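You operate a simulated robot arm through the tools that you are given. There is no shell and no other tool. Be economical: measure what you need, move in short steps, check, and stop when the job is done.

You are at the controls of a simulated two-armed robot. One attempt, no reset.

JOB
Wipe up the spill on the top of the make-up table with the purple napkin and put it back.

The check looks at the end state, three seconds after you hand in, the way a careful person would. Anything else that was tipped, shoved, dropped, spilled or broken makes it a failure. Flat cloth is picked up by pressing the open fingertips on it (5 to 10 N) and closing them slowly along it; thin cloth reads only 2 to 8 mm in the jaws.

ROBOT AND FRAMES
Two 7-joint arms with two-finger parallel grippers on one trunk, on a base that drives. Base frame: it is fixed to the floor where the robot stands at the start and does not move with it; the origin is under the middle of the robot, x ahead of it, y to its left, z up; the surface under the hand at the start is at about z = 800. Units: mm, degrees, N and s.
The left shoulder is at the start at [90, 182, 991], the right one opposite. With the tool pointing down near the work surface each hand reaches from about 320 to 760 mm from the robot's upright axis, wherever it stands, measured 20 degrees to its own side. Payload 3.91 kg a hand.
Tool frame (each hand has its own): the origin (TCP) lies between the finger pads and is the grasp point; the fingertips stand 30 mm ahead of it; z points along the fingers, y is the line along which they close. The gripper opens to 110 mm. The fingers are 20 mm wide and 10 mm thick; the gripper's body (48 by 112 mm) begins 55 mm behind the TCP.
Orientation is told as [roll, pitch, yaw] about the base's x, y, z axes, in that order, counted from this pose: with the fingers straight down and closing along the base's y, the tool's x points along the base's -x, its y along +y and its z along -z.

CONTROLS
- The arms move only by the tool step_arm. It takes "left_motion", "right_motion" or both (then of equal length, played together; a hand with none holds still); each is one flat list of numbers, 7 for each row, row after row: the shift along the base's x, y, z in mm, then the turn, a rotation vector about the base's x, y, z in degrees, then the closure in counts, from 0 (fully open) to 255 (shut). In form: [dx, dy, dz, wx, wy, wz, claw, dx, dy, dz, wx, wy, wz, claw, ...]. A call has 1 to 10 rows; each row shifts and turns the commanded pose from where the row before left it. A row lasts 0.2 s, in which the tool goes at most 50 mm and 8.6 degrees; a call with a longer step from one row to the next is refused whole, and so is a gripper value outside its range. A pose out of reach is approached as far as the arm can. The call stops where the force on the tool passes 40 N (or 10 N more than at its start, if that is more) or the arm is blocked; 0.2 s more then pass. The fingers move at their own pace (about 72 mm/s each) and stop on an object; they squeeze with about 38 N. The grip force told is the motor's: it shows also when the fingers shut on nothing. Time passes only in rows, and 0.2 s behind the last, so rows that do not move let the fingers close. It gives the time, the measured TCP pose, the force on the tool (base axes), the opening and the grip force at its end, in the units of the frame above (readings bear some noise), with the torque about the TCP (base axes, N m) and any sound that the robot's microphone picked up.
- Cameras (640 x 400 px; columns grow to the right, rows downward): "scene" is now at [232.1, 44, 1165.6]; the picture's right is [0.55, -0.84, 0.00], its down [-0.53, -0.35, -0.77] and it looks along [0.64, 0.42, -0.64] (base axes); focal length 214 px, centre (320, 200). "left" rides on the left gripper at [72, -17, -103] in its tool frame; the picture's right is [0.23, 0.97, 0.00], its down [-0.76, 0.18, -0.62] and it looks along [-0.61, 0.14, 0.78] (tool axes); focal length 222 px, centre (320, 200). "right" rides on the right gripper at [73, 17, -103] in its tool frame; the picture's right is [-0.23, 0.97, 0.00], its down [-0.76, -0.18, -0.62] and it looks along [-0.61, -0.14, 0.78] (tool axes); focal length 222 px, centre (320, 200). There is no depth. A picture from a camera that has moved, and an enlarged one, comes with that camera's place and axes in the base frame and with its lens.
- get_image(camera): a new picture of that camera. No time passes.
- raise_lower(by): slides the trunk up (or, below 0, down) by that many mm; the arms and the scene camera ride with it, the base frame stays. It gives what a move gives, with no picture.
- base_move(legs): drives the robot by 1 to 6 legs, each [ahead, left, turn to the left] in mm, mm and degrees, along the robot's own axes; the way and the turn of a leg run together, so that a leg with both is an arc; at most 1500 mm and 180 degrees a leg. The arms and the cameras ride along, it lands a little off, and it stops where it bumps. It gives what a move gives.
- aim_head(pan, tilt): turns the head with the scene camera to pan (to the left, within 80 degrees either way) and tilt (down, from -29 to 69), counted from straight ahead of the robot. It gives what a move gives.
- enlarge(camera, box): a new picture of the part [left, top, right, bottom] of that camera's present view, enlarged. No time passes.
- finish_job(): hands the job in; it is judged then, once.

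Go step by step. Nothing tells you exact positions but the pictures and the camera data: compare them with the known pose of the tool, close in by small moves and look again before you grip or let go. The budget is 120 turns and 100 pictures, counting those below and the enlarged ones. Unless the task says otherwise, let go and move clear before handing in, and close with one line.

The tools are called after "Emit:" by a JSON object that holds its "fn" and its "kwargs". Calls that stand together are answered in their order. step_arm: Moves the arms, as the interface text tells. Its arguments: {"type":"object","properties":{"left_motion":{"type":"array","items":{"type":"number"}},"right_motion":{"type":"array","items":{"type":"number"}}},"required":[]} The other tools are called the same way: raise_lower (by) slides the trunk up or down; base_move (legs) drives the base; aim_head (pan, tilt) turns the head that bears the scene camera; get_image (camera) takes a picture; enlarge (camera, box) takes an enlarged picture of a part of a camera's view; finish_job () hands the job in.

At the start:

```text
time: 0.0
left_tcp_pos: [403.9, 441.8, 1089.1]
left_ee_rot: [0.0, 0.0, 0.0]
left_wrist_force: [-0.4, -0.8, -0.7]
left_torque: [0.0, 0.0, -0.04]
left_finger_gap: 109.9
left_finger_force: 0.1
right_tcp_pos: [478.2, 58.6, 1050.4]
right_ee_rot: [-0.1, 0.0, -0.1]
right_wrist_force: [0.1, -0.7, 0.1]
right_torque: [-0.02, 0.02, -0.01]
right_finger_gap: 110.2
right_finger_force: 0.2
trunk travel left (down, up): [-250.0, 264.0]
robot x, y, heading: [-3.4, -0.7, 0.1]
head pan, tilt: [33.3, 39.7]
```

scene: 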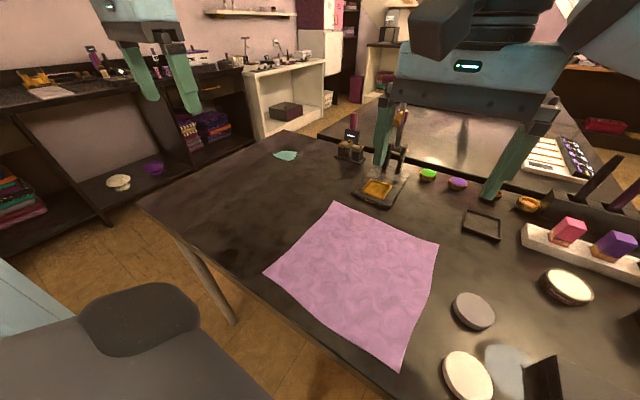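
right: 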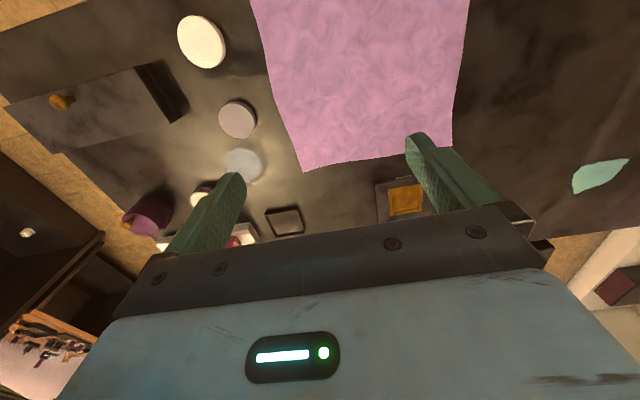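
left: 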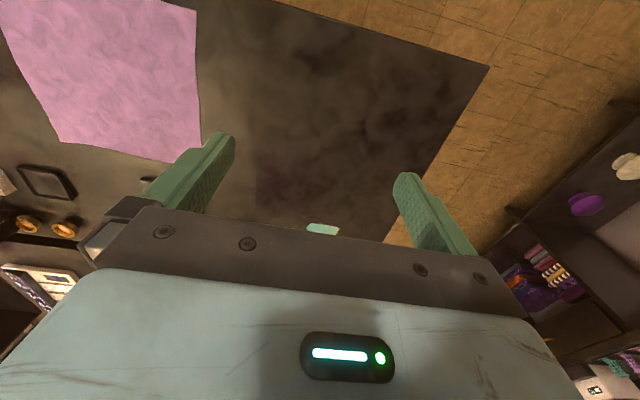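

I take the purple napkin to be about x 355–615, y −10–250, and the teal patch near [740, 524] to be the likely spill. I'll look closer before moving.

Emit:
{"fn": "enlarge", "kwargs": {"camera": "scene", "box": [230, 110, 430, 235]}}

Emit:
{"fn": "enlarge", "kwargs": {"camera": "scene", "box": [400, 200, 640, 400]}}

Emit:
{"fn": "enlarge", "kwargs": {"camera": "right", "box": [480, 100, 640, 240]}}

```text
3.20 times, centred on (330, 172) of scene
camera zoom: at [232.1, 44.0, 1165.6], right [0.55, -0.84, 0.0], down [-0.53, -0.35, -0.77], along [0.64, 0.42, -0.64], focal length 686 px, centre (288, 288)
```

zoom: 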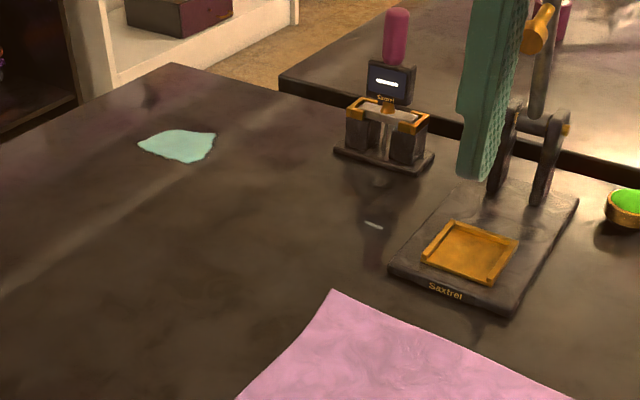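

```text
2.00 times, centred on (520, 300) of scene
camera zoom: at [232.1, 44.0, 1165.6], right [0.55, -0.84, 0.0], down [-0.53, -0.35, -0.77], along [0.64, 0.42, -0.64], focal length 429 px, centre (-80, 0)
```

zoom: 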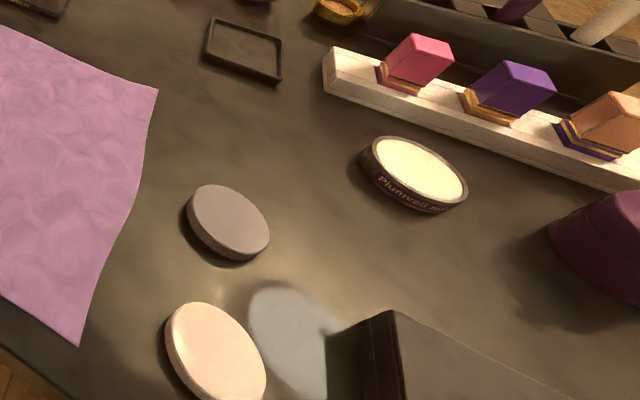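

```text
2.86 times, centred on (560, 170) of right
camera zoom: at [404.9, 74.6, 1153.2], right [0.23, 0.97, 0.0], down [0.76, -0.18, 0.62], along [0.61, -0.14, -0.78], focal length 635 px, centre (-366, 286)
```

zoom: 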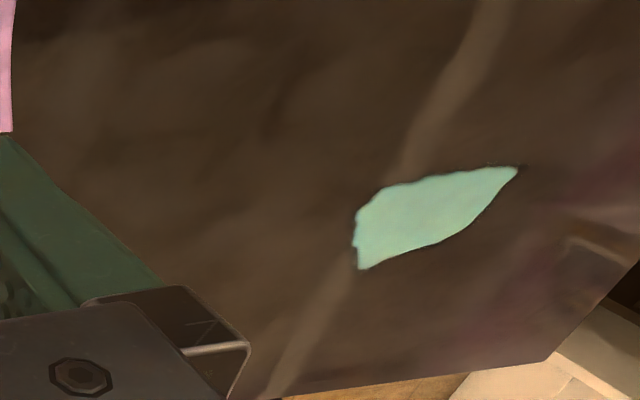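

The teal patch lies at the far left. A pale flat patch near the cosmetics is unclear, so I'll look at it more closely.

Emit:
{"fn": "enlarge", "kwargs": {"camera": "right", "box": [170, 80, 330, 260]}}

Emit:
{"fn": "aim_head", "kwargs": {"pan": -25, "tilt": 50}}

Emit:
{"fn": "get_image", "kwargs": {"camera": "scene"}}

```text
2.22 times, centred on (250, 170) of right
camera zoom: at [404.9, 74.6, 1153.2], right [0.23, 0.97, 0.0], down [0.76, -0.18, 0.62], along [0.61, -0.14, -0.78], focal length 494 px, centre (476, 267)
```

zoom: 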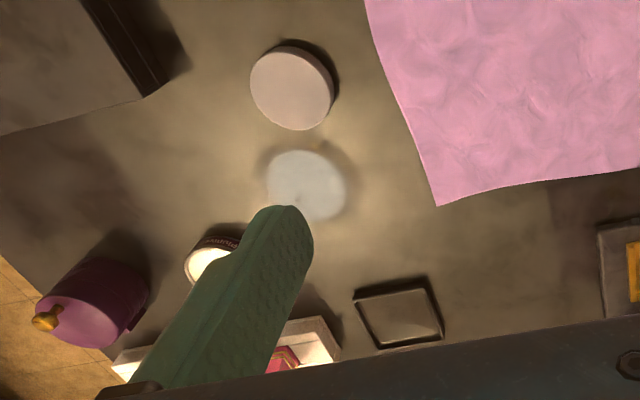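

```text
time: 1.3
left_tcp_pos: [402.6, 441.7, 1090.1]
left_ee_rot: [0.0, 0.0, 0.0]
left_wrist_force: [-0.4, 0.7, 0.5]
left_torque: [0.0, -0.02, -0.02]
left_finger_gap: 109.9
left_finger_force: 0.1
right_tcp_pos: [478.9, 58.3, 1050.5]
right_ee_rot: [-0.1, 0.0, 0.0]
right_wrist_force: [-0.7, -0.5, 0.0]
right_torque: [-0.01, 0.03, -0.02]
right_finger_gap: 109.9
right_finger_force: 0.1
trunk travel left (down, up): [-250.0, 264.0]
robot x, y, heading: [2.1, -0.9, 0.0]
head pan, tilt: [-25.0, 50.0]
```

```text
92 pictures are left
camera scene: at [230.7, -35.3, 1151.0], right [-0.42, -0.91, 0.0], down [-0.69, 0.32, -0.64], along [0.58, -0.27, -0.77], focal length 214 px, centre (320, 200)
```

scene: 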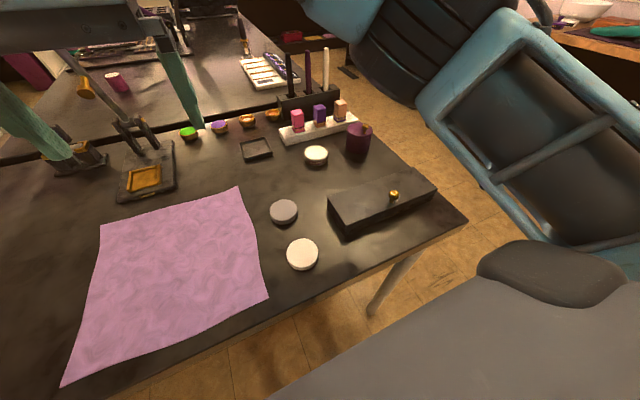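

The pale patch shifts between views, so it is only a reflection and the teal patch is the one spill. I'll look left and down to check the space for driving.

Emit:
{"fn": "aim_head", "kwargs": {"pan": 60, "tilt": 50}}

Emit:
{"fn": "get_image", "kwargs": {"camera": "scene"}}

```text
time: 2.9
left_tcp_pos: [403.7, 442.3, 1090.4]
left_ee_rot: [0.0, 0.0, 0.0]
left_wrist_force: [-0.4, 0.5, -0.2]
left_torque: [0.0, 0.01, 0.0]
left_finger_gap: 110.1
left_finger_force: 0.1
right_tcp_pos: [478.5, 58.7, 1050.0]
right_ee_rot: [-0.1, 0.0, 0.0]
right_wrist_force: [0.0, 0.1, -0.3]
right_torque: [-0.01, -0.01, -0.01]
right_finger_gap: 109.9
right_finger_force: 0.0
trunk travel left (down, up): [-250.0, 264.0]
robot x, y, heading: [-2.3, -1.2, 0.2]
head pan, tilt: [60.0, 50.0]
```

```text
91 pictures are left
camera scene: at [199.4, 63.8, 1151.0], right [0.87, -0.5, 0.0], down [-0.38, -0.66, -0.64], along [0.32, 0.56, -0.77], focal length 214 px, centre (320, 200)
```

scene: 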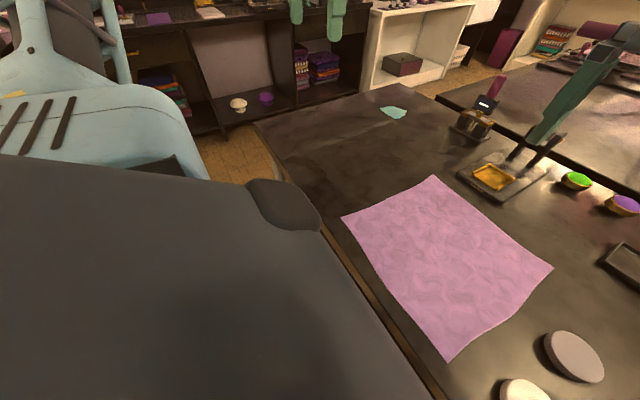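

The left side looks clear. I'll check the gap between the robot and the table edge by looking straight down.

Emit:
{"fn": "aim_head", "kwargs": {"pan": 20, "tilt": 69}}

Emit:
{"fn": "get_image", "kwargs": {"camera": "scene"}}

```text
time: 3.9
left_tcp_pos: [403.2, 441.8, 1090.5]
left_ee_rot: [0.0, 0.1, 0.0]
left_wrist_force: [0.0, 0.3, -0.2]
left_torque: [-0.01, 0.03, -0.01]
left_finger_gap: 109.9
left_finger_force: 0.0
right_tcp_pos: [479.3, 57.9, 1047.9]
right_ee_rot: [0.0, 0.2, -0.1]
right_wrist_force: [-0.8, -0.3, -0.1]
right_torque: [0.01, -0.03, 0.05]
right_finger_gap: 109.8
right_finger_force: 0.0
trunk travel left (down, up): [-250.0, 264.0]
robot x, y, heading: [0.9, 3.1, -0.1]
head pan, tilt: [20.0, 68.8]
```

```text
90 pictures are left
camera scene: at [220.5, 21.5, 1136.2], right [0.38, -0.93, 0.0], down [-0.82, -0.33, -0.47], along [0.44, 0.18, -0.88], focal length 214 px, centre (320, 200)
```

scene: 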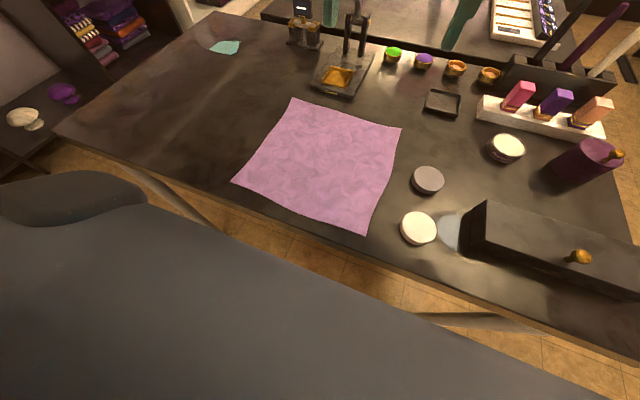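

The floor gap in front is small, but the way to the left is clear. I'll drive left first, then a little ahead.

Emit:
{"fn": "base_move", "kwargs": {"legs": [[0, 380, 0], [50, 0, 0]]}}

Emit:
{"fn": "aim_head", "kwargs": {"pan": 10, "tilt": 52}}

Emit:
{"fn": "get_image", "kwargs": {"camera": "scene"}}

```text
time: 8.4
left_tcp_pos: [455.2, 822.7, 1089.8]
left_ee_rot: [0.1, 0.0, -0.2]
left_wrist_force: [0.8, -0.2, 0.3]
left_torque: [0.02, 0.02, 0.03]
left_finger_gap: 109.9
left_finger_force: 0.2
right_tcp_pos: [529.9, 438.3, 1048.3]
right_ee_rot: [0.0, 0.2, -0.1]
right_wrist_force: [0.2, 0.3, 0.0]
right_torque: [0.02, 0.0, 0.0]
right_finger_gap: 109.8
right_finger_force: 0.0
trunk travel left (down, up): [-250.0, 264.0]
robot x, y, heading: [52.2, 380.5, 0.1]
head pan, tilt: [20.0, 68.8]
```

```text
time: 9.2
left_tcp_pos: [454.2, 821.1, 1089.9]
left_ee_rot: [0.1, 0.0, -0.1]
left_wrist_force: [0.2, -0.1, -0.9]
left_torque: [-0.02, 0.01, 0.01]
left_finger_gap: 110.1
left_finger_force: 0.0
right_tcp_pos: [529.1, 438.3, 1048.8]
right_ee_rot: [-0.1, 0.0, -0.1]
right_wrist_force: [-0.7, -0.3, 0.0]
right_torque: [0.0, 0.01, -0.01]
right_finger_gap: 110.0
right_finger_force: 0.1
trunk travel left (down, up): [-250.0, 264.0]
robot x, y, heading: [52.7, 379.9, -0.0]
head pan, tilt: [10.0, 52.0]
```

```text
89 pictures are left
camera scene: at [284.7, 390.9, 1148.3], right [0.17, -0.99, 0.0], down [-0.78, -0.14, -0.62], along [0.61, 0.11, -0.79], focal length 214 px, centre (320, 200)
```

scene: 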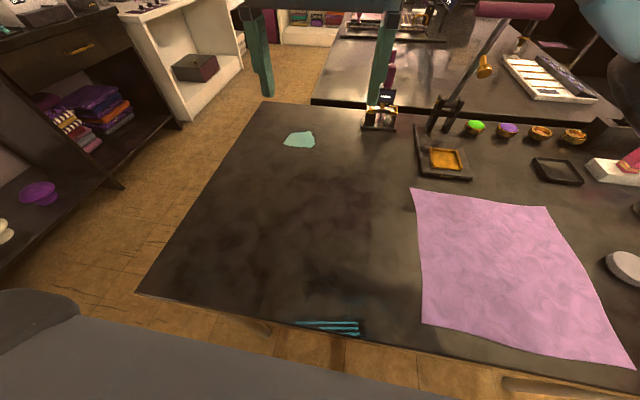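

The drive went cleanly: the spill is at about [743, 527] and the napkin's far-left corner at about [617, 247]. I'll move the right hand out of the way and bring the left over that corner, turned 45° so it closes across the diagonal.

Emit:
{"fn": "step_arm", "kwargs": {"right_motion": [-16, -40, 5, 0, 0, 0, 0, -16, -40, 5, 0, 0, 0, 0, -16, -40, 5, 0, 0, 0, 0, -16, -40, 5, 0, 0, 0, 0, -16, -40, 5, 0, 0, 0, 0, -16, -40, 5, 0, 0, 0, 0, -16, -40, 5, 0, 0, 0, 0, -16, -40, 5, 0, 0, 0, 0, -16, -40, 5, 0, 0, 0, 0], "left_motion": [8, -30, 0, 0, 0, 5, 0, 8, -30, 0, 0, 0, 5, 0, 8, -30, 0, 0, 0, 5, 0, 8, -30, 0, 0, 0, 5, 0, 8, -30, 0, 0, 0, 5, 0, 8, -30, 0, 0, 0, 5, 0, 8, -30, 0, 0, 0, 5, 0, 8, -30, 0, 0, 0, 5, 0, 8, -30, 0, 0, 0, 5, 0]}}

Emit:
{"fn": "step_arm", "kwargs": {"left_motion": [8, -42, -15, 0, 0, 0, 60, 8, -42, -15, 0, 0, 0, 116, 8, -42, -15, 0, 0, 0, 116, 8, -42, -15, 0, 0, 0, 116, 8, -42, -15, 0, 0, 0, 116, 8, -42, -15, 0, 0, 0, 116, 8, -42, -20, 0, 0, 0, 116, 0, -42, -20, 0, 0, 0, 116]}}

Emit:
{"fn": "get_image", "kwargs": {"camera": "left"}}

Emit:
{"fn": "get_image", "kwargs": {"camera": "scene"}}

```text
time: 11.2
left_tcp_pos: [528.1, 551.0, 1089.7]
left_ee_rot: [0.1, 0.1, 45.1]
left_wrist_force: [0.2, -0.1, -0.5]
left_torque: [0.01, 0.03, 0.0]
left_finger_gap: 109.6
left_finger_force: 0.0
right_tcp_pos: [389.3, 90.3, 1076.3]
right_ee_rot: [0.0, 0.0, 0.0]
right_wrist_force: [-0.3, 0.3, 0.0]
right_torque: [-0.02, 0.03, -0.02]
right_finger_gap: 110.0
right_finger_force: 0.2
right hand out of reach, approached as far as the arm can: row 9
trunk travel left (down, up): [-250.0, 264.0]
robot x, y, heading: [51.6, 382.0, -0.2]
head pan, tilt: [10.0, 52.0]
```

```text
time: 13.0
left_tcp_pos: [522.2, 524.2, 1042.4]
left_ee_rot: [0.0, -0.1, 44.9]
left_wrist_force: [-0.3, 0.5, 0.7]
left_torque: [-0.03, 0.01, -0.04]
left_finger_gap: 60.0
left_finger_force: 0.0
left hand out of reach, approached as far as the arm can: row 1, 2, 3, 4, 5, 6, 7, 8
right_tcp_pos: [387.8, 91.0, 1077.3]
right_ee_rot: [0.1, -0.1, 0.0]
right_wrist_force: [-0.5, -0.1, -0.2]
right_torque: [0.01, 0.0, 0.0]
right_finger_gap: 110.0
right_finger_force: 0.0
trunk travel left (down, up): [-250.0, 264.0]
robot x, y, heading: [50.2, 380.4, -0.5]
head pan, tilt: [10.0, 52.0]
```

```text
88 pictures are left
camera left: at [482.2, 462.1, 1145.7], right [-0.85, 0.53, 0.0], down [0.41, 0.66, 0.62], along [0.33, 0.53, -0.78], focal length 222 px, centre (320, 200)
```

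left: 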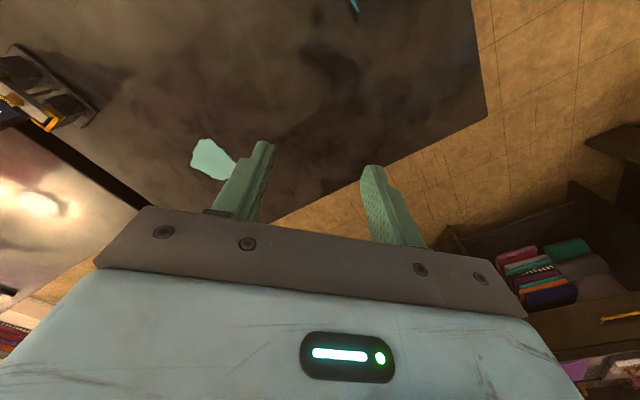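

```text
87 pictures are left
camera scene: at [284.9, 390.8, 1148.3], right [0.17, -0.99, 0.0], down [-0.78, -0.14, -0.62], along [0.61, 0.11, -0.79], focal length 214 px, centre (320, 200)
```

scene: 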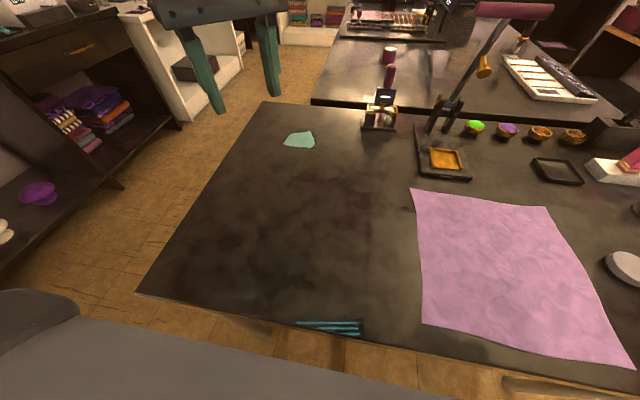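

At +45° the left wrist hits a limit. I'll turn it the other way, to −90°, so it closes along x at the napkin's left edge.

Emit:
{"fn": "step_arm", "kwargs": {"left_motion": [0, 0, 0, 0, 0, -8.5, 116, 0, 0, 0, 0, 0, -8.5, 116, 0, 0, 0, 0, 0, -8.5, 116, 0, 0, 0, 0, 0, -8.5, 116, 0, 0, 0, 0, 0, -8.5, 116, 0, 0, 0, 0, 0, -8.5, 116, 0, 0, 0, 0, 0, -8.5, 116, 0, 0, 0, 0, 0, -8.5, 116]}}

Emit:
{"fn": "step_arm", "kwargs": {"left_motion": [0, -25, -5, 0, 0, -8.5, 116, 0, -25, -5, 0, 0, -8.5, 116, 0, -25, -5, 0, 0, -8.5, 116, 0, -25, -5, 0, 0, -8.5, 116, 0, -25, -5, 0, 0, -8.5, 116, 0, -25, -5, 0, 0, -8.5, 116, 0, -25, -5, 0, 0, -8.5, 116, 0, -25, -5, 0, 0, -7.5, 116]}}

```text
time: 14.8
left_tcp_pos: [520.9, 524.7, 1040.2]
left_ee_rot: [0.0, -0.1, -23.2]
left_wrist_force: [-1.0, -0.3, -0.3]
left_torque: [0.02, 0.01, 0.01]
left_finger_gap: 59.9
left_finger_force: 0.0
right_tcp_pos: [389.1, 90.5, 1077.5]
right_ee_rot: [0.1, 0.0, -0.1]
right_wrist_force: [0.3, 0.4, 0.0]
right_torque: [0.0, 0.02, -0.04]
right_finger_gap: 110.1
right_finger_force: 0.1
trunk travel left (down, up): [-250.0, 264.0]
robot x, y, heading: [49.1, 381.3, -0.2]
head pan, tilt: [10.0, 52.0]
```

```text
time: 16.6
left_tcp_pos: [516.5, 507.1, 982.4]
left_ee_rot: [0.1, -0.1, -90.3]
left_wrist_force: [0.0, 0.4, 1.0]
left_torque: [0.02, -0.01, 0.0]
left_finger_gap: 59.9
left_finger_force: 0.1
left hand out of reach, approached as far as the arm can: row 1, 2, 3, 4, 5, 7, 8
right_tcp_pos: [389.2, 89.0, 1077.2]
right_ee_rot: [0.0, 0.0, -0.2]
right_wrist_force: [0.6, 0.1, 0.0]
right_torque: [0.05, -0.02, 0.03]
right_finger_gap: 110.1
right_finger_force: 0.1
trunk travel left (down, up): [-250.0, 264.0]
robot x, y, heading: [46.9, 385.1, -0.0]
head pan, tilt: [10.0, 52.0]
```

The left hand can't cross toward the middle, so the robot has to stand further right to grip the napkin. I'll drive 300 mm right, with the hand kept high at −90°.

Emit:
{"fn": "base_move", "kwargs": {"legs": [[0, -310, 0]]}}

Emit:
{"fn": "get_image", "kwargs": {"camera": "left"}}

Emit:
{"fn": "get_image", "kwargs": {"camera": "scene"}}

```text
time: 19.8
left_tcp_pos: [515.7, 203.2, 980.2]
left_ee_rot: [0.0, 0.1, -90.1]
left_wrist_force: [0.5, 0.1, 0.5]
left_torque: [0.0, -0.02, -0.01]
left_finger_gap: 59.9
left_finger_force: 0.1
right_tcp_pos: [386.1, -214.4, 1077.2]
right_ee_rot: [0.0, 0.0, -0.2]
right_wrist_force: [-0.1, -0.5, 0.2]
right_torque: [-0.01, -0.02, -0.01]
right_finger_gap: 109.9
right_finger_force: 0.1
trunk travel left (down, up): [-250.0, 264.0]
robot x, y, heading: [46.3, 79.4, -0.6]
head pan, tilt: [10.0, 52.0]
```

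```text
86 pictures are left
camera left: at [499.0, 277.2, 1086.0], right [0.97, 0.23, 0.0], down [0.18, -0.76, 0.62], along [0.14, -0.61, -0.78], focal length 222 px, centre (320, 200)
```

left: 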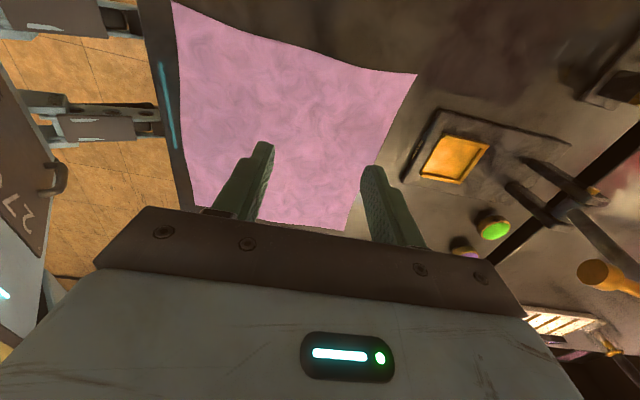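

```text
85 pictures are left
camera scene: at [284.2, 86.1, 1148.3], right [0.17, -0.99, 0.0], down [-0.78, -0.13, -0.62], along [0.61, 0.11, -0.79], focal length 214 px, centre (320, 200)
```

scene: 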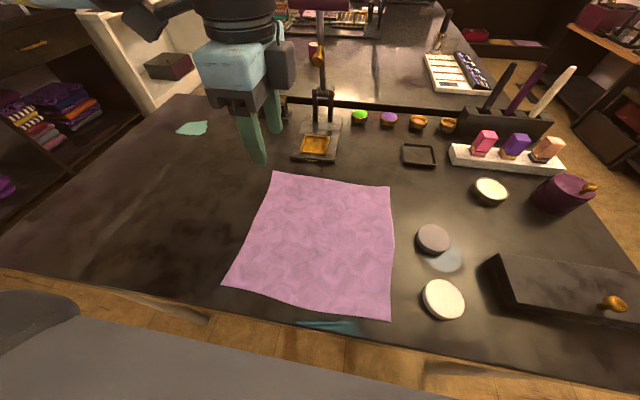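

The napkin's left edge runs along y≈255. I'll go down over [485, 223] to just above it.

Emit:
{"fn": "step_arm", "kwargs": {"left_motion": [-10, 7, -34, 0, 0, 0, 116, -10, 6, -34, 0, 0, 0, 116, -10, 6, -34, 0, 0, 0, 116, 0, 0, -30, 0, 0, 0, 116]}}

Emit:
{"fn": "get_image", "kwargs": {"camera": "left"}}

```text
time: 20.8
left_tcp_pos: [484.5, 222.4, 846.5]
left_ee_rot: [0.0, 0.0, -90.1]
left_wrist_force: [-0.4, 0.3, -0.3]
left_torque: [0.01, -0.02, 0.0]
left_finger_gap: 59.8
left_finger_force: 0.1
right_tcp_pos: [387.4, -213.2, 1076.7]
right_ee_rot: [0.0, 0.1, -0.2]
right_wrist_force: [0.0, 0.4, -0.1]
right_torque: [0.0, -0.02, -0.01]
right_finger_gap: 109.8
right_finger_force: 0.1
trunk travel left (down, up): [-250.0, 264.0]
robot x, y, heading: [48.6, 73.0, 0.1]
head pan, tilt: [10.0, 52.0]
```

```text
84 pictures are left
camera left: at [467.8, 295.3, 951.5], right [0.97, 0.23, 0.0], down [0.18, -0.76, 0.62], along [0.14, -0.61, -0.78], focal length 222 px, centre (320, 200)
```

left: 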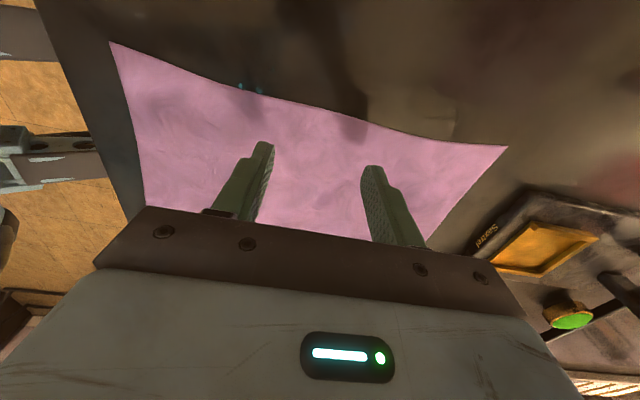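

Fingertips are just above the napkin, inside its edge. I'll lower in small steps until I feel 5–10 N.

Emit:
{"fn": "step_arm", "kwargs": {"left_motion": [0, 0, -6, 0, 0, 0, 116, 0, 0, -4, 0, 0, 0, 116, 0, 0, -3, 0, 0, 0, 116, 0, 0, 0, 0, 0, 0, 116]}}

```text
time: 21.8
left_tcp_pos: [484.9, 222.2, 836.3]
left_ee_rot: [-0.1, 0.0, -90.2]
left_wrist_force: [-0.8, 0.7, 0.3]
left_torque: [0.04, -0.02, 0.01]
left_finger_gap: 60.2
left_finger_force: 0.1
right_tcp_pos: [387.1, -214.3, 1077.4]
right_ee_rot: [-0.1, -0.1, -0.2]
right_wrist_force: [0.4, 0.7, 0.5]
right_torque: [-0.01, -0.01, 0.02]
right_finger_gap: 110.1
right_finger_force: 0.0
trunk travel left (down, up): [-250.0, 264.0]
robot x, y, heading: [50.7, 73.9, 0.1]
head pan, tilt: [10.0, 52.0]
```

Emit:
{"fn": "step_arm", "kwargs": {"left_motion": [0, 0, -3, 0, 0, 0, 116, 0, 0, -2, 0, 0, 0, 116, 0, 0, 0, 0, 0, 0, 116]}}

```text
time: 22.6
left_tcp_pos: [486.2, 222.9, 831.6]
left_ee_rot: [0.0, -0.1, -90.1]
left_wrist_force: [-1.0, 1.1, -0.5]
left_torque: [0.02, 0.0, -0.01]
left_finger_gap: 60.0
left_finger_force: 0.0
right_tcp_pos: [387.0, -214.4, 1076.8]
right_ee_rot: [0.0, 0.0, -0.2]
right_wrist_force: [0.0, 0.6, 0.6]
right_torque: [-0.01, -0.03, -0.01]
right_finger_gap: 110.0
right_finger_force: 0.1
trunk travel left (down, up): [-250.0, 264.0]
robot x, y, heading: [49.4, 74.9, -0.2]
head pan, tilt: [10.0, 52.0]
```

Emit:
{"fn": "step_arm", "kwargs": {"left_motion": [0, 0, -2, 0, 0, 0, 116, 0, 0, 0, 0, 0, 0, 116]}}

```text
time: 23.2
left_tcp_pos: [485.6, 222.5, 831.4]
left_ee_rot: [0.2, 0.1, -90.2]
left_wrist_force: [-0.9, 3.2, 16.8]
left_torque: [0.09, 0.51, -0.07]
left_finger_gap: 60.0
left_finger_force: 0.1
right_tcp_pos: [386.7, -214.4, 1079.1]
right_ee_rot: [0.0, -0.1, -0.3]
right_wrist_force: [0.1, -0.6, 1.0]
right_torque: [0.0, 0.02, -0.01]
right_finger_gap: 110.0
right_finger_force: 0.0
trunk travel left (down, up): [-250.0, 264.0]
robot x, y, heading: [49.4, 75.7, -0.0]
head pan, tilt: [10.0, 52.0]
```

Emit:
{"fn": "step_arm", "kwargs": {"left_motion": [0, 0, -0.0, 0, 0, 0, 116, 0, 0, 0.9, 0, 0, 0, 116, 0, 0, 0, 0, 0, 0, 116]}}

```text
time: 24.0
left_tcp_pos: [485.6, 222.8, 830.9]
left_ee_rot: [0.1, 0.0, -90.1]
left_wrist_force: [-0.5, 2.2, 14.9]
left_torque: [0.04, 0.31, -0.03]
left_finger_gap: 59.9
left_finger_force: 0.1
right_tcp_pos: [387.3, -214.1, 1078.2]
right_ee_rot: [0.1, -0.1, -0.3]
right_wrist_force: [-0.5, -0.1, -0.4]
right_torque: [0.0, -0.02, 0.03]
right_finger_gap: 110.0
right_finger_force: 0.0
trunk travel left (down, up): [-250.0, 264.0]
robot x, y, heading: [52.0, 79.2, -0.1]
head pan, tilt: [10.0, 52.0]
```

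Emit:
{"fn": "step_arm", "kwargs": {"left_motion": [0, 0, 1.0, 0, 0, 0, 120, 0, 0, 0, 0, 0, 0, 130, 0, 0, 0, 0, 0, 0, 145, 0, 0, 0, 0, 0, 0, 160, 0, 0, 0, 0, 0, 0, 175, 0, 0, 0, 0, 0, 0, 190, 0, 0, 0, 0, 0, 0, 205, 0, 0, 0, 0, 0, 0, 220, 0, 0, 0, 0, 0, 0, 240, 0, 0, 0, 0, 0, 0, 255]}}

Emit:
{"fn": "step_arm", "kwargs": {"left_motion": [0, 0, 0, 0, 0, 0, 255, 0, 0, 0, 0, 0, 0, 255]}}

Emit:
{"fn": "get_image", "kwargs": {"camera": "left"}}

```text
time: 26.2
left_tcp_pos: [485.6, 223.4, 832.3]
left_ee_rot: [-0.1, -0.1, -90.1]
left_wrist_force: [0.5, 0.4, 0.0]
left_torque: [0.04, 0.03, -0.01]
left_finger_gap: 5.2
left_finger_force: 37.9
right_tcp_pos: [386.8, -214.9, 1078.1]
right_ee_rot: [0.0, 0.0, -0.3]
right_wrist_force: [0.5, 0.6, -0.6]
right_torque: [-0.02, -0.03, 0.0]
right_finger_gap: 110.0
right_finger_force: 0.0
trunk travel left (down, up): [-250.0, 264.0]
robot x, y, heading: [49.2, 78.1, -0.1]
head pan, tilt: [10.0, 52.0]
```

```text
time: 26.8
left_tcp_pos: [486.7, 223.2, 832.7]
left_ee_rot: [0.0, 0.1, -90.1]
left_wrist_force: [-0.4, -0.8, -0.4]
left_torque: [0.01, 0.0, 0.0]
left_finger_gap: 5.3
left_finger_force: 37.7
right_tcp_pos: [387.6, -213.9, 1078.6]
right_ee_rot: [0.0, 0.0, -0.2]
right_wrist_force: [0.3, -0.5, 0.1]
right_torque: [0.03, -0.01, 0.01]
right_finger_gap: 110.4
right_finger_force: 0.0
trunk travel left (down, up): [-250.0, 264.0]
robot x, y, heading: [49.4, 78.3, -0.0]
head pan, tilt: [10.0, 52.0]
```

```text
83 pictures are left
camera left: at [469.1, 296.3, 935.8], right [0.97, 0.23, 0.0], down [0.18, -0.76, 0.62], along [0.14, -0.61, -0.78], focal length 222 px, centre (320, 200)
```

left: 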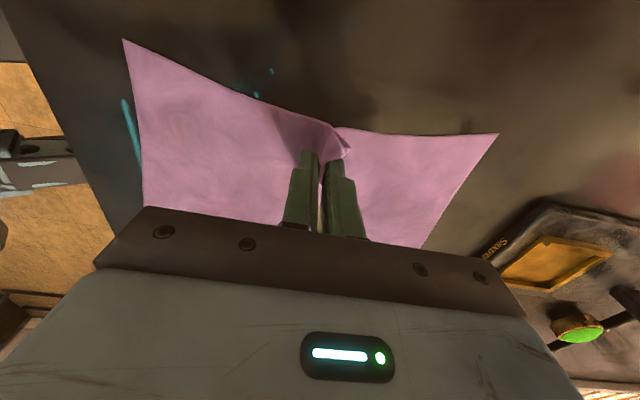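

The fold is gripped at 5.3 mm. I'll lift slightly and drag left a little to see how the cloth trails.

Emit:
{"fn": "step_arm", "kwargs": {"left_motion": [0, 0, 5, 0, 0, 0, 255, 0, 10, 3, 0, 0, 0, 255, 0, 15, 0, 0, 0, 0, 255, 0, 15, 0, 0, 0, 0, 255, 0, 15, 0, 0, 0, 0, 255, 0, 15, 0, 0, 0, 0, 255, 0, 0, 0, 0, 0, 0, 255]}}

Emit:
{"fn": "get_image", "kwargs": {"camera": "scene"}}

```text
time: 28.4
left_tcp_pos: [486.9, 294.0, 839.6]
left_ee_rot: [-0.1, 0.0, -90.1]
left_wrist_force: [-0.3, 0.1, -0.6]
left_torque: [0.03, 0.02, -0.01]
left_finger_gap: 5.1
left_finger_force: 38.2
right_tcp_pos: [387.8, -214.8, 1076.9]
right_ee_rot: [0.1, 0.0, -0.2]
right_wrist_force: [-0.6, 0.3, 0.0]
right_torque: [0.0, 0.0, -0.01]
right_finger_gap: 110.0
right_finger_force: 0.1
trunk travel left (down, up): [-250.0, 264.0]
robot x, y, heading: [49.4, 76.6, -0.1]
head pan, tilt: [10.0, 52.0]
```

```text
82 pictures are left
camera scene: at [284.3, 86.1, 1148.3], right [0.17, -0.99, 0.0], down [-0.78, -0.13, -0.62], along [0.61, 0.11, -0.79], focal length 214 px, centre (320, 200)
```

scene: 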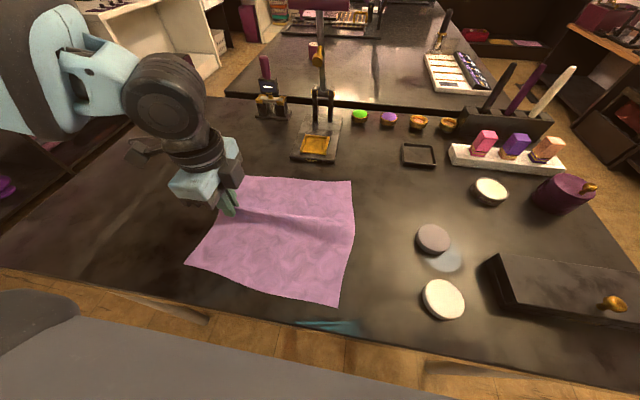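

Dragging keeps the cloth flat. I'll drive left so it trails along, then look.

Emit:
{"fn": "base_move", "kwargs": {"legs": [[0, 150, 0], [0, 130, 0]]}}

Emit:
{"fn": "get_image", "kwargs": {"camera": "scene"}}

```text
time: 31.8
left_tcp_pos: [488.4, 573.7, 839.2]
left_ee_rot: [0.0, 0.0, -90.2]
left_wrist_force: [-1.0, 1.2, -1.1]
left_torque: [-0.03, 0.03, 0.01]
left_finger_gap: 5.2
left_finger_force: 38.4
right_tcp_pos: [387.1, 66.3, 1077.3]
right_ee_rot: [0.0, 0.0, -0.3]
right_wrist_force: [-0.8, -1.0, -0.2]
right_torque: [-0.05, -0.01, 0.04]
right_finger_gap: 109.9
right_finger_force: 0.0
trunk travel left (down, up): [-250.0, 264.0]
robot x, y, heading: [50.6, 355.4, -0.3]
head pan, tilt: [10.0, 52.0]
```

```text
81 pictures are left
camera scene: at [285.2, 366.3, 1148.3], right [0.17, -0.99, 0.0], down [-0.78, -0.13, -0.62], along [0.61, 0.1, -0.79], focal length 214 px, centre (320, 200)
```

scene: 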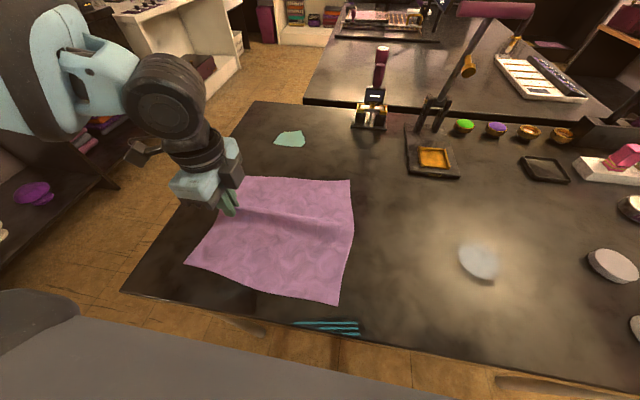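

The napkin moved across as one sheet. Now I'll pull it ahead over the spill, turning the hand with it.

Emit:
{"fn": "step_arm", "kwargs": {"left_motion": [18, 0, 0, 0, 0, 6, 255, 18, 0, 0, 0, 0, 6, 255, 18, 0, 0, 0, 0, 6, 255, 18, 0, 0, 0, 0, 6, 255, 18, 0, 0, 0, 0, 6, 255, 18, 0, 0, 0, 0, 6, 255, 18, 0, 0, 0, 0, 6, 255, 18, 0, 0, 0, 0, 6, 255]}}

Emit:
{"fn": "get_image", "kwargs": {"camera": "scene"}}

```text
time: 33.6
left_tcp_pos: [632.4, 571.7, 838.6]
left_ee_rot: [0.0, 0.0, -42.1]
left_wrist_force: [-1.0, -0.8, 0.4]
left_torque: [0.02, -0.02, 0.03]
left_finger_gap: 1.9
left_finger_force: 38.1
right_tcp_pos: [387.9, 65.0, 1078.4]
right_ee_rot: [0.1, 0.0, -0.4]
right_wrist_force: [0.6, 0.0, 0.4]
right_torque: [0.0, -0.01, 0.01]
right_finger_gap: 110.1
right_finger_force: 0.1
trunk travel left (down, up): [-250.0, 264.0]
robot x, y, heading: [49.5, 357.9, -0.1]
head pan, tilt: [10.0, 52.0]
```

```text
80 pictures are left
camera scene: at [285.7, 366.1, 1148.2], right [0.17, -0.99, 0.0], down [-0.78, -0.13, -0.62], along [0.61, 0.1, -0.79], focal length 214 px, centre (320, 200)
```

scene: 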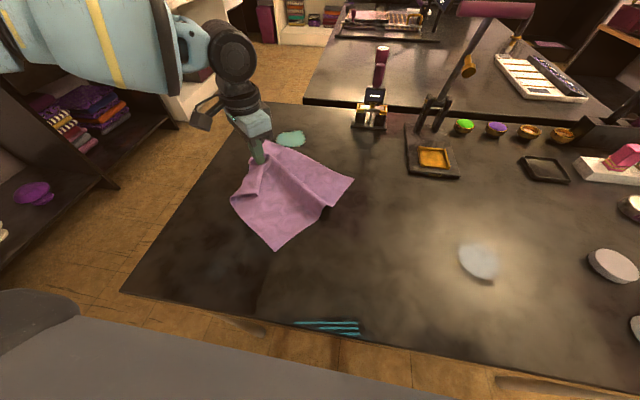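

Emit:
{"fn": "enlarge", "kwargs": {"camera": "scene", "box": [200, 80, 400, 260]}}

Emit:
{"fn": "get_image", "kwargs": {"camera": "left"}}

```text
2.22 times, centred on (300, 170) of scene
camera zoom: at [285.7, 366.1, 1148.2], right [0.17, -0.99, 0.0], down [-0.78, -0.13, -0.62], along [0.61, 0.1, -0.79], focal length 477 px, centre (364, 267)
```

zoom: 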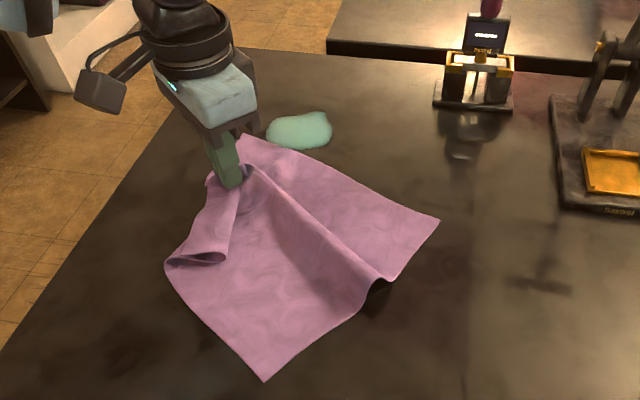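

```text
78 pictures are left
camera left: at [567.6, 608.4, 942.6], right [0.48, 0.87, 0.0], down [0.68, -0.38, 0.62], along [0.55, -0.3, -0.78], focal length 222 px, centre (320, 200)
```

left: 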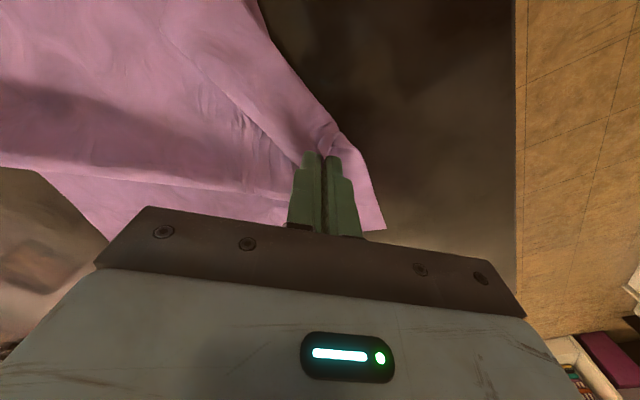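

Still held, with a corner folded. I'll keep pulling gently ahead over the spill.

Emit:
{"fn": "step_arm", "kwargs": {"left_motion": [14, 0, 0, 0, 0, 3, 255, 14, 0, 0, 0, 0, 3, 255, 14, 0, 0, 0, 0, 3, 255, 14, 0, 0, 0, 0, 3, 255, 14, 0, 0, 0, 0, 3, 255, 14, 0, 0, 0, 0, 3, 255, 14, 0, 0, 0, 0, 3, 255, 14, 0, 0, 0, 0, 3, 255, 10, 0, 0, 0, 0, 3, 255]}}

Emit:
{"fn": "get_image", "kwargs": {"camera": "scene"}}

```text
time: 35.6
left_tcp_pos: [733.5, 686.8, 845.8]
left_ee_rot: [-0.1, 0.0, -15.2]
left_wrist_force: [-0.5, 0.3, -0.4]
left_torque: [0.0, 0.0, -0.02]
left_finger_gap: 1.8
left_finger_force: 38.5
left hand out of reach, approached as far as the arm can: row 4, 5, 6, 7, 8, 9
right_tcp_pos: [387.9, 66.6, 1077.6]
right_ee_rot: [0.0, 0.1, -0.2]
right_wrist_force: [-0.8, -0.5, 1.5]
right_torque: [-0.02, 0.01, 0.02]
right_finger_gap: 109.8
right_finger_force: 0.1
trunk travel left (down, up): [-250.0, 264.0]
robot x, y, heading: [51.0, 359.5, -0.3]
head pan, tilt: [10.0, 52.0]
```

```text
77 pictures are left
camera scene: at [285.2, 365.8, 1148.4], right [0.17, -0.99, 0.0], down [-0.78, -0.13, -0.62], along [0.61, 0.1, -0.79], focal length 214 px, centre (320, 200)
```

scene: 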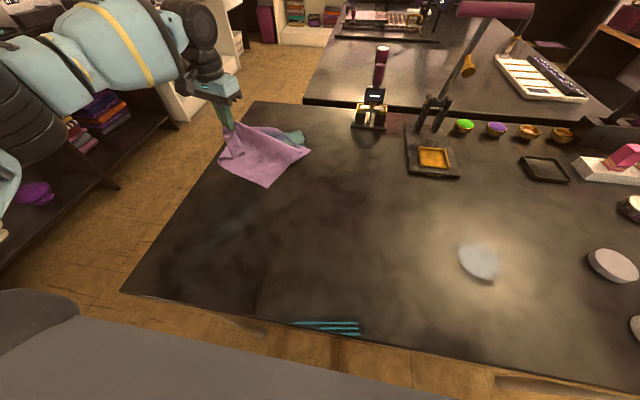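

The arm ran into its reach limit and swung left. I'll check how the cloth lies on the spill now.

Emit:
{"fn": "enlarge", "kwargs": {"camera": "scene", "box": [190, 80, 350, 200]}}

Emit:
{"fn": "get_image", "kwargs": {"camera": "left"}}

```text
3.33 times, centred on (270, 140) of scene
camera zoom: at [285.2, 365.8, 1148.4], right [0.17, -0.99, 0.0], down [-0.78, -0.13, -0.62], along [0.61, 0.1, -0.79], focal length 715 px, centre (487, 400)
```

zoom: 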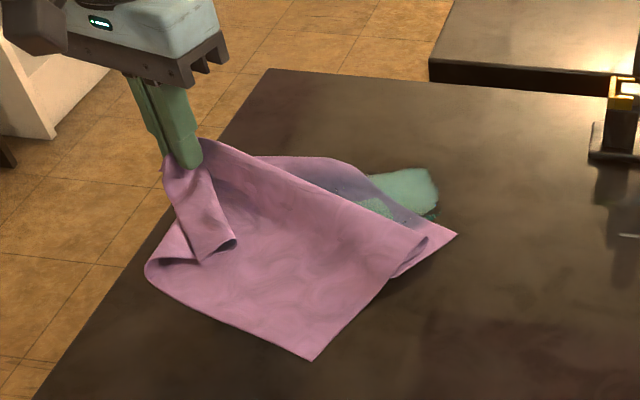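

```text
75 pictures are left
camera left: at [658.3, 691.1, 950.0], right [0.04, 1.0, 0.0], down [0.78, -0.03, 0.62], along [0.62, -0.02, -0.78], focal length 222 px, centre (320, 200)
```

left: 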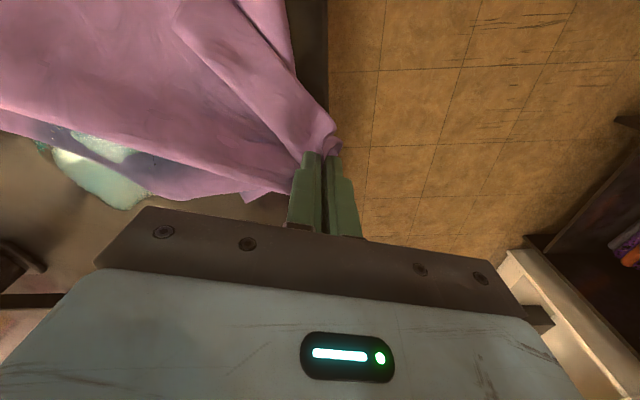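

The cloth has started soaking at its edge. I'll lift it to hanging, then drive so the hand comes over the spill and lower it on as a pad.

Emit:
{"fn": "step_arm", "kwargs": {"left_motion": [0, -5, 25, 0, 0, 0, 255, 0, -5, 25, 0, 0, 0, 255, 0, -5, 25, 0, 0, 0, 255, 0, -5, 25, 0, 0, 0, 255, 0, -5, 25, 0, 0, 0, 255, 0, -5, 25, 0, 0, 0, 255, -5, 0, 25, 0, 0, 0, 255, -5, 0, 25, 0, 0, 0, 255, -5, 0, 25, 0, 0, 0, 255]}}

Emit:
{"fn": "get_image", "kwargs": {"camera": "scene"}}

```text
time: 37.6
left_tcp_pos: [694.0, 719.4, 1037.4]
left_ee_rot: [0.0, -0.1, -15.2]
left_wrist_force: [0.0, 0.6, -0.6]
left_torque: [0.0, -0.01, -0.05]
left_finger_gap: 1.8
left_finger_force: 38.4
left hand out of reach, approached as far as the arm can: row 1, 2, 3, 4, 5, 6, 8, 9
right_tcp_pos: [387.1, 66.3, 1077.9]
right_ee_rot: [0.0, 0.0, -0.3]
right_wrist_force: [-0.9, -0.4, 0.6]
right_torque: [0.0, -0.02, 0.01]
right_finger_gap: 109.9
right_finger_force: 0.0
trunk travel left (down, up): [-250.0, 264.0]
robot x, y, heading: [53.2, 359.2, -0.5]
head pan, tilt: [10.0, 52.0]
```

```text
74 pictures are left
camera scene: at [284.8, 365.6, 1148.5], right [0.17, -0.99, 0.0], down [-0.78, -0.13, -0.62], along [0.61, 0.1, -0.79], focal length 214 px, centre (320, 200)
```

scene: 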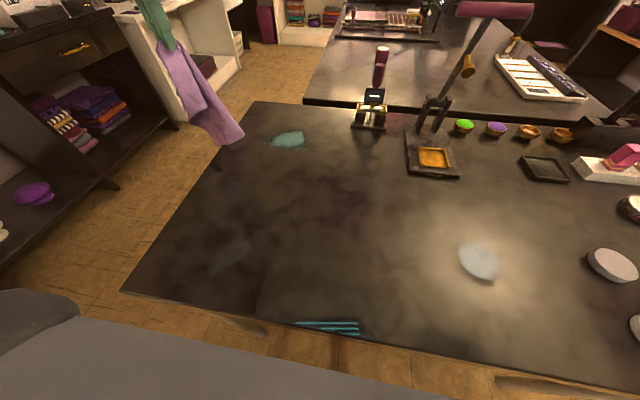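

The spill still needs wiping. I'll bring the arm back to a comfortable pose with yaw 0 before placing it again.

Emit:
{"fn": "step_arm", "kwargs": {"left_motion": [-15, -20, 0, 0, 0, 3, 255, -15, -20, 0, 0, 0, 3, 255, -15, -20, 0, 0, 0, 3, 255, -15, -20, 0, 0, 0, 3, 255, -15, -20, 0, 0, 0, 3, 255, -15, -20, 0, 0, 0, 0, 255, 0, -15, 10, 0, 0, 0, 255]}}

Emit:
{"fn": "base_move", "kwargs": {"legs": [[40, 0, 0]]}}

```text
time: 39.2
left_tcp_pos: [604.1, 582.9, 1045.9]
left_ee_rot: [0.1, 0.0, -0.1]
left_wrist_force: [0.0, -0.1, -0.3]
left_torque: [-0.01, 0.03, 0.01]
left_finger_gap: 2.1
left_finger_force: 38.1
right_tcp_pos: [388.4, 65.3, 1076.7]
right_ee_rot: [0.1, -0.1, -0.3]
right_wrist_force: [0.0, 0.3, 0.5]
right_torque: [0.0, 0.02, 0.0]
right_finger_gap: 110.2
right_finger_force: 0.0
trunk travel left (down, up): [-250.0, 264.0]
robot x, y, heading: [50.6, 358.3, -0.2]
head pan, tilt: [10.0, 52.0]
```

```text
time: 40.1
left_tcp_pos: [645.3, 582.3, 1045.9]
left_ee_rot: [-0.1, 0.0, -0.3]
left_wrist_force: [0.0, -1.0, -0.5]
left_torque: [0.03, 0.05, -0.04]
left_finger_gap: 1.9
left_finger_force: 38.0
right_tcp_pos: [428.5, 64.6, 1076.0]
right_ee_rot: [0.2, 0.0, -0.3]
right_wrist_force: [-0.5, -0.2, 0.1]
right_torque: [0.0, -0.03, -0.01]
right_finger_gap: 110.1
right_finger_force: 0.1
trunk travel left (down, up): [-250.0, 264.0]
robot x, y, heading: [85.4, 354.6, -0.3]
head pan, tilt: [10.0, 52.0]
```

Emit:
{"fn": "base_move", "kwargs": {"legs": [[0, -30, 0]]}}

Emit:
{"fn": "step_arm", "kwargs": {"left_motion": [15, 0, 0, 0, 0, 0, 255, 15, 0, 0, 0, 0, 0, 255, 15, 0, 0, 0, 0, 0, 255, 15, 0, 0, 0, 0, 0, 255, 15, 0, -15, 0, 0, 0, 255, 15, 0, -15, 0, 0, 0, 255, 0, 0, -15, 0, 0, 0, 255]}}

Emit:
{"fn": "get_image", "kwargs": {"camera": "scene"}}

```text
time: 41.0
left_tcp_pos: [644.0, 553.2, 1046.1]
left_ee_rot: [0.0, 0.0, -0.4]
left_wrist_force: [1.0, -0.5, 0.0]
left_torque: [0.06, 0.0, -0.04]
left_finger_gap: 1.7
left_finger_force: 38.1
right_tcp_pos: [427.5, 35.3, 1077.7]
right_ee_rot: [0.1, 0.0, -0.3]
right_wrist_force: [-0.4, -0.7, -0.5]
right_torque: [0.02, -0.02, 0.0]
right_finger_gap: 109.8
right_finger_force: 0.0
trunk travel left (down, up): [-250.0, 264.0]
robot x, y, heading: [85.5, 328.7, -0.4]
head pan, tilt: [10.0, 52.0]
```

```text
time: 42.6
left_tcp_pos: [697.4, 580.0, 990.5]
left_ee_rot: [0.0, -0.2, -0.2]
left_wrist_force: [0.3, 0.5, 0.4]
left_torque: [0.05, 0.0, -0.01]
left_finger_gap: 1.9
left_finger_force: 38.5
left hand out of reach, approached as far as the arm can: row 2, 3, 4, 5, 6
right_tcp_pos: [425.2, 35.2, 1077.3]
right_ee_rot: [0.1, 0.0, -0.2]
right_wrist_force: [-0.2, -0.1, 0.1]
right_torque: [0.01, 0.02, 0.0]
right_finger_gap: 110.1
right_finger_force: 0.1
trunk travel left (down, up): [-250.0, 264.0]
robot x, y, heading: [89.1, 327.8, -0.4]
head pan, tilt: [10.0, 52.0]
```

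```text
73 pictures are left
camera scene: at [323.7, 335.9, 1148.4], right [0.17, -0.99, 0.0], down [-0.78, -0.13, -0.62], along [0.61, 0.1, -0.79], focal length 214 px, centre (320, 200)
```

scene: 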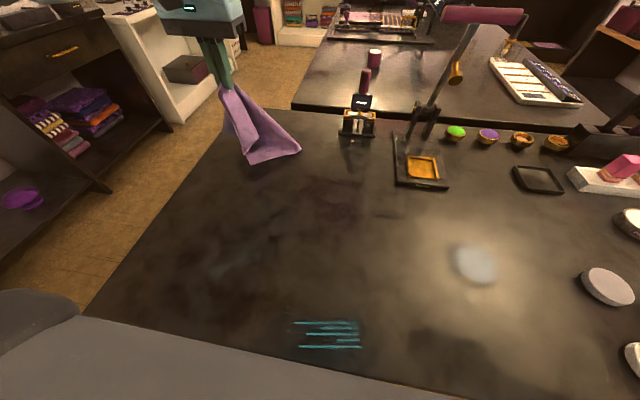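

The hanging cloth now covers the spill. I'll lower toward it while moving onto the spill.

Emit:
{"fn": "step_arm", "kwargs": {"left_motion": [0, 0, -20, 0, 0, 0, 255, 0, 0, -20, 0, 0, 0, 255, 0, 0, -20, 0, 0, 0, 255, 0, -5, -20, 0, 0, 0, 255, 5, -10, -20, 0, 0, 0, 255, 10, -10, -15, 0, 0, 0, 255, 10, -5, -15, 0, 0, 0, 255, 10, -5, -10, 0, 0, 0, 255]}}

Emit:
{"fn": "get_image", "kwargs": {"camera": "scene"}}

Emit:
{"fn": "get_image", "kwargs": {"camera": "left"}}

```text
time: 44.4
left_tcp_pos: [727.5, 560.7, 851.4]
left_ee_rot: [0.1, 0.0, -0.2]
left_wrist_force: [0.4, 0.2, 0.0]
left_torque: [-0.01, -0.01, -0.05]
left_finger_gap: 1.9
left_finger_force: 38.1
left hand out of reach, approached as far as the arm can: row 7, 8
right_tcp_pos: [425.8, 34.7, 1078.1]
right_ee_rot: [0.1, 0.1, -0.4]
right_wrist_force: [-0.2, -0.3, -0.3]
right_torque: [0.01, 0.01, 0.02]
right_finger_gap: 110.1
right_finger_force: 0.1
trunk travel left (down, up): [-250.0, 264.0]
robot x, y, heading: [88.1, 325.1, -0.3]
head pan, tilt: [10.0, 52.0]
```

```text
72 pictures are left
camera scene: at [323.8, 335.7, 1148.4], right [0.17, -0.99, 0.0], down [-0.78, -0.13, -0.62], along [0.61, 0.1, -0.79], focal length 214 px, centre (320, 200)
```

scene: 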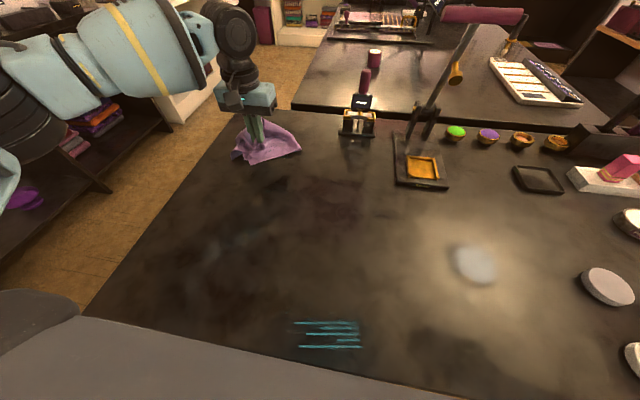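

```text
71 pictures are left
camera left: at [654.7, 544.6, 955.5], right [-0.22, 0.97, 0.0], down [0.76, 0.17, 0.62], along [0.61, 0.14, -0.78], focal length 222 px, centre (320, 200)
```

left: 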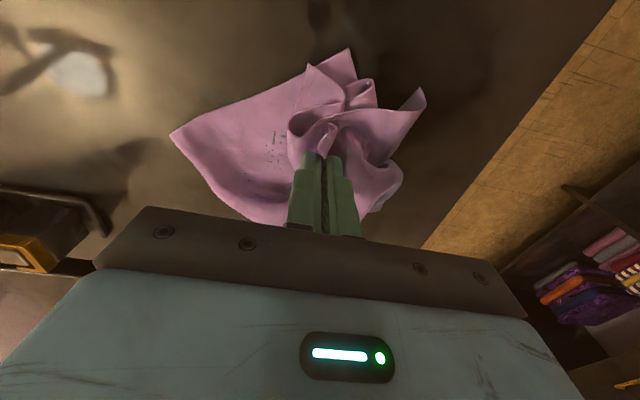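

The wad sits over and just left of the spill. I'll lower to press lightly and rub across it.

Emit:
{"fn": "step_arm", "kwargs": {"left_motion": [0, 0, -8, 0, 0, 0, 255, 0, 0, -6, 0, 0, 0, 255, 0, 0, -3, 0, 0, 0, 255, 0, 0, 0, 0, 0, 0, 255]}}

Emit:
{"fn": "step_arm", "kwargs": {"left_motion": [5, -12, 0, 0, 0, 0, 255, 5, -12, 0, 0, 0, 0, 255, 0, -12, 0, 0, 0, 0, 255, 0, -12, 0, 0, 0, 0, 255, 0, -12, 0, 0, 0, 0, 255]}}

```text
time: 45.4
left_tcp_pos: [726.4, 561.8, 835.6]
left_ee_rot: [-0.1, -0.1, -0.3]
left_wrist_force: [0.6, -0.1, 3.1]
left_torque: [-0.01, -0.05, -0.02]
left_finger_gap: 1.9
left_finger_force: 37.9
right_tcp_pos: [427.1, 35.8, 1077.2]
right_ee_rot: [0.1, 0.1, -0.3]
right_wrist_force: [0.5, 0.6, -0.8]
right_torque: [-0.02, -0.01, 0.0]
right_finger_gap: 110.1
right_finger_force: 0.0
trunk travel left (down, up): [-250.0, 264.0]
robot x, y, heading: [89.6, 327.4, -0.2]
head pan, tilt: [10.0, 52.0]
```

```text
time: 46.6
left_tcp_pos: [724.8, 556.5, 834.8]
left_ee_rot: [-0.1, -0.1, -0.2]
left_wrist_force: [2.4, 2.1, 7.9]
left_torque: [0.12, -0.06, -0.05]
left_finger_gap: 2.0
left_finger_force: 37.5
left hand out of reach, approached as far as the arm can: row 1, 2, 3, 4, 5
right_tcp_pos: [424.8, 35.2, 1076.3]
right_ee_rot: [0.0, 0.1, -0.3]
right_wrist_force: [-0.4, -0.2, 0.0]
right_torque: [0.0, -0.01, -0.01]
right_finger_gap: 110.1
right_finger_force: 0.2
trunk travel left (down, up): [-250.0, 264.0]
robot x, y, heading: [91.5, 327.7, -0.5]
head pan, tilt: [10.0, 52.0]
```

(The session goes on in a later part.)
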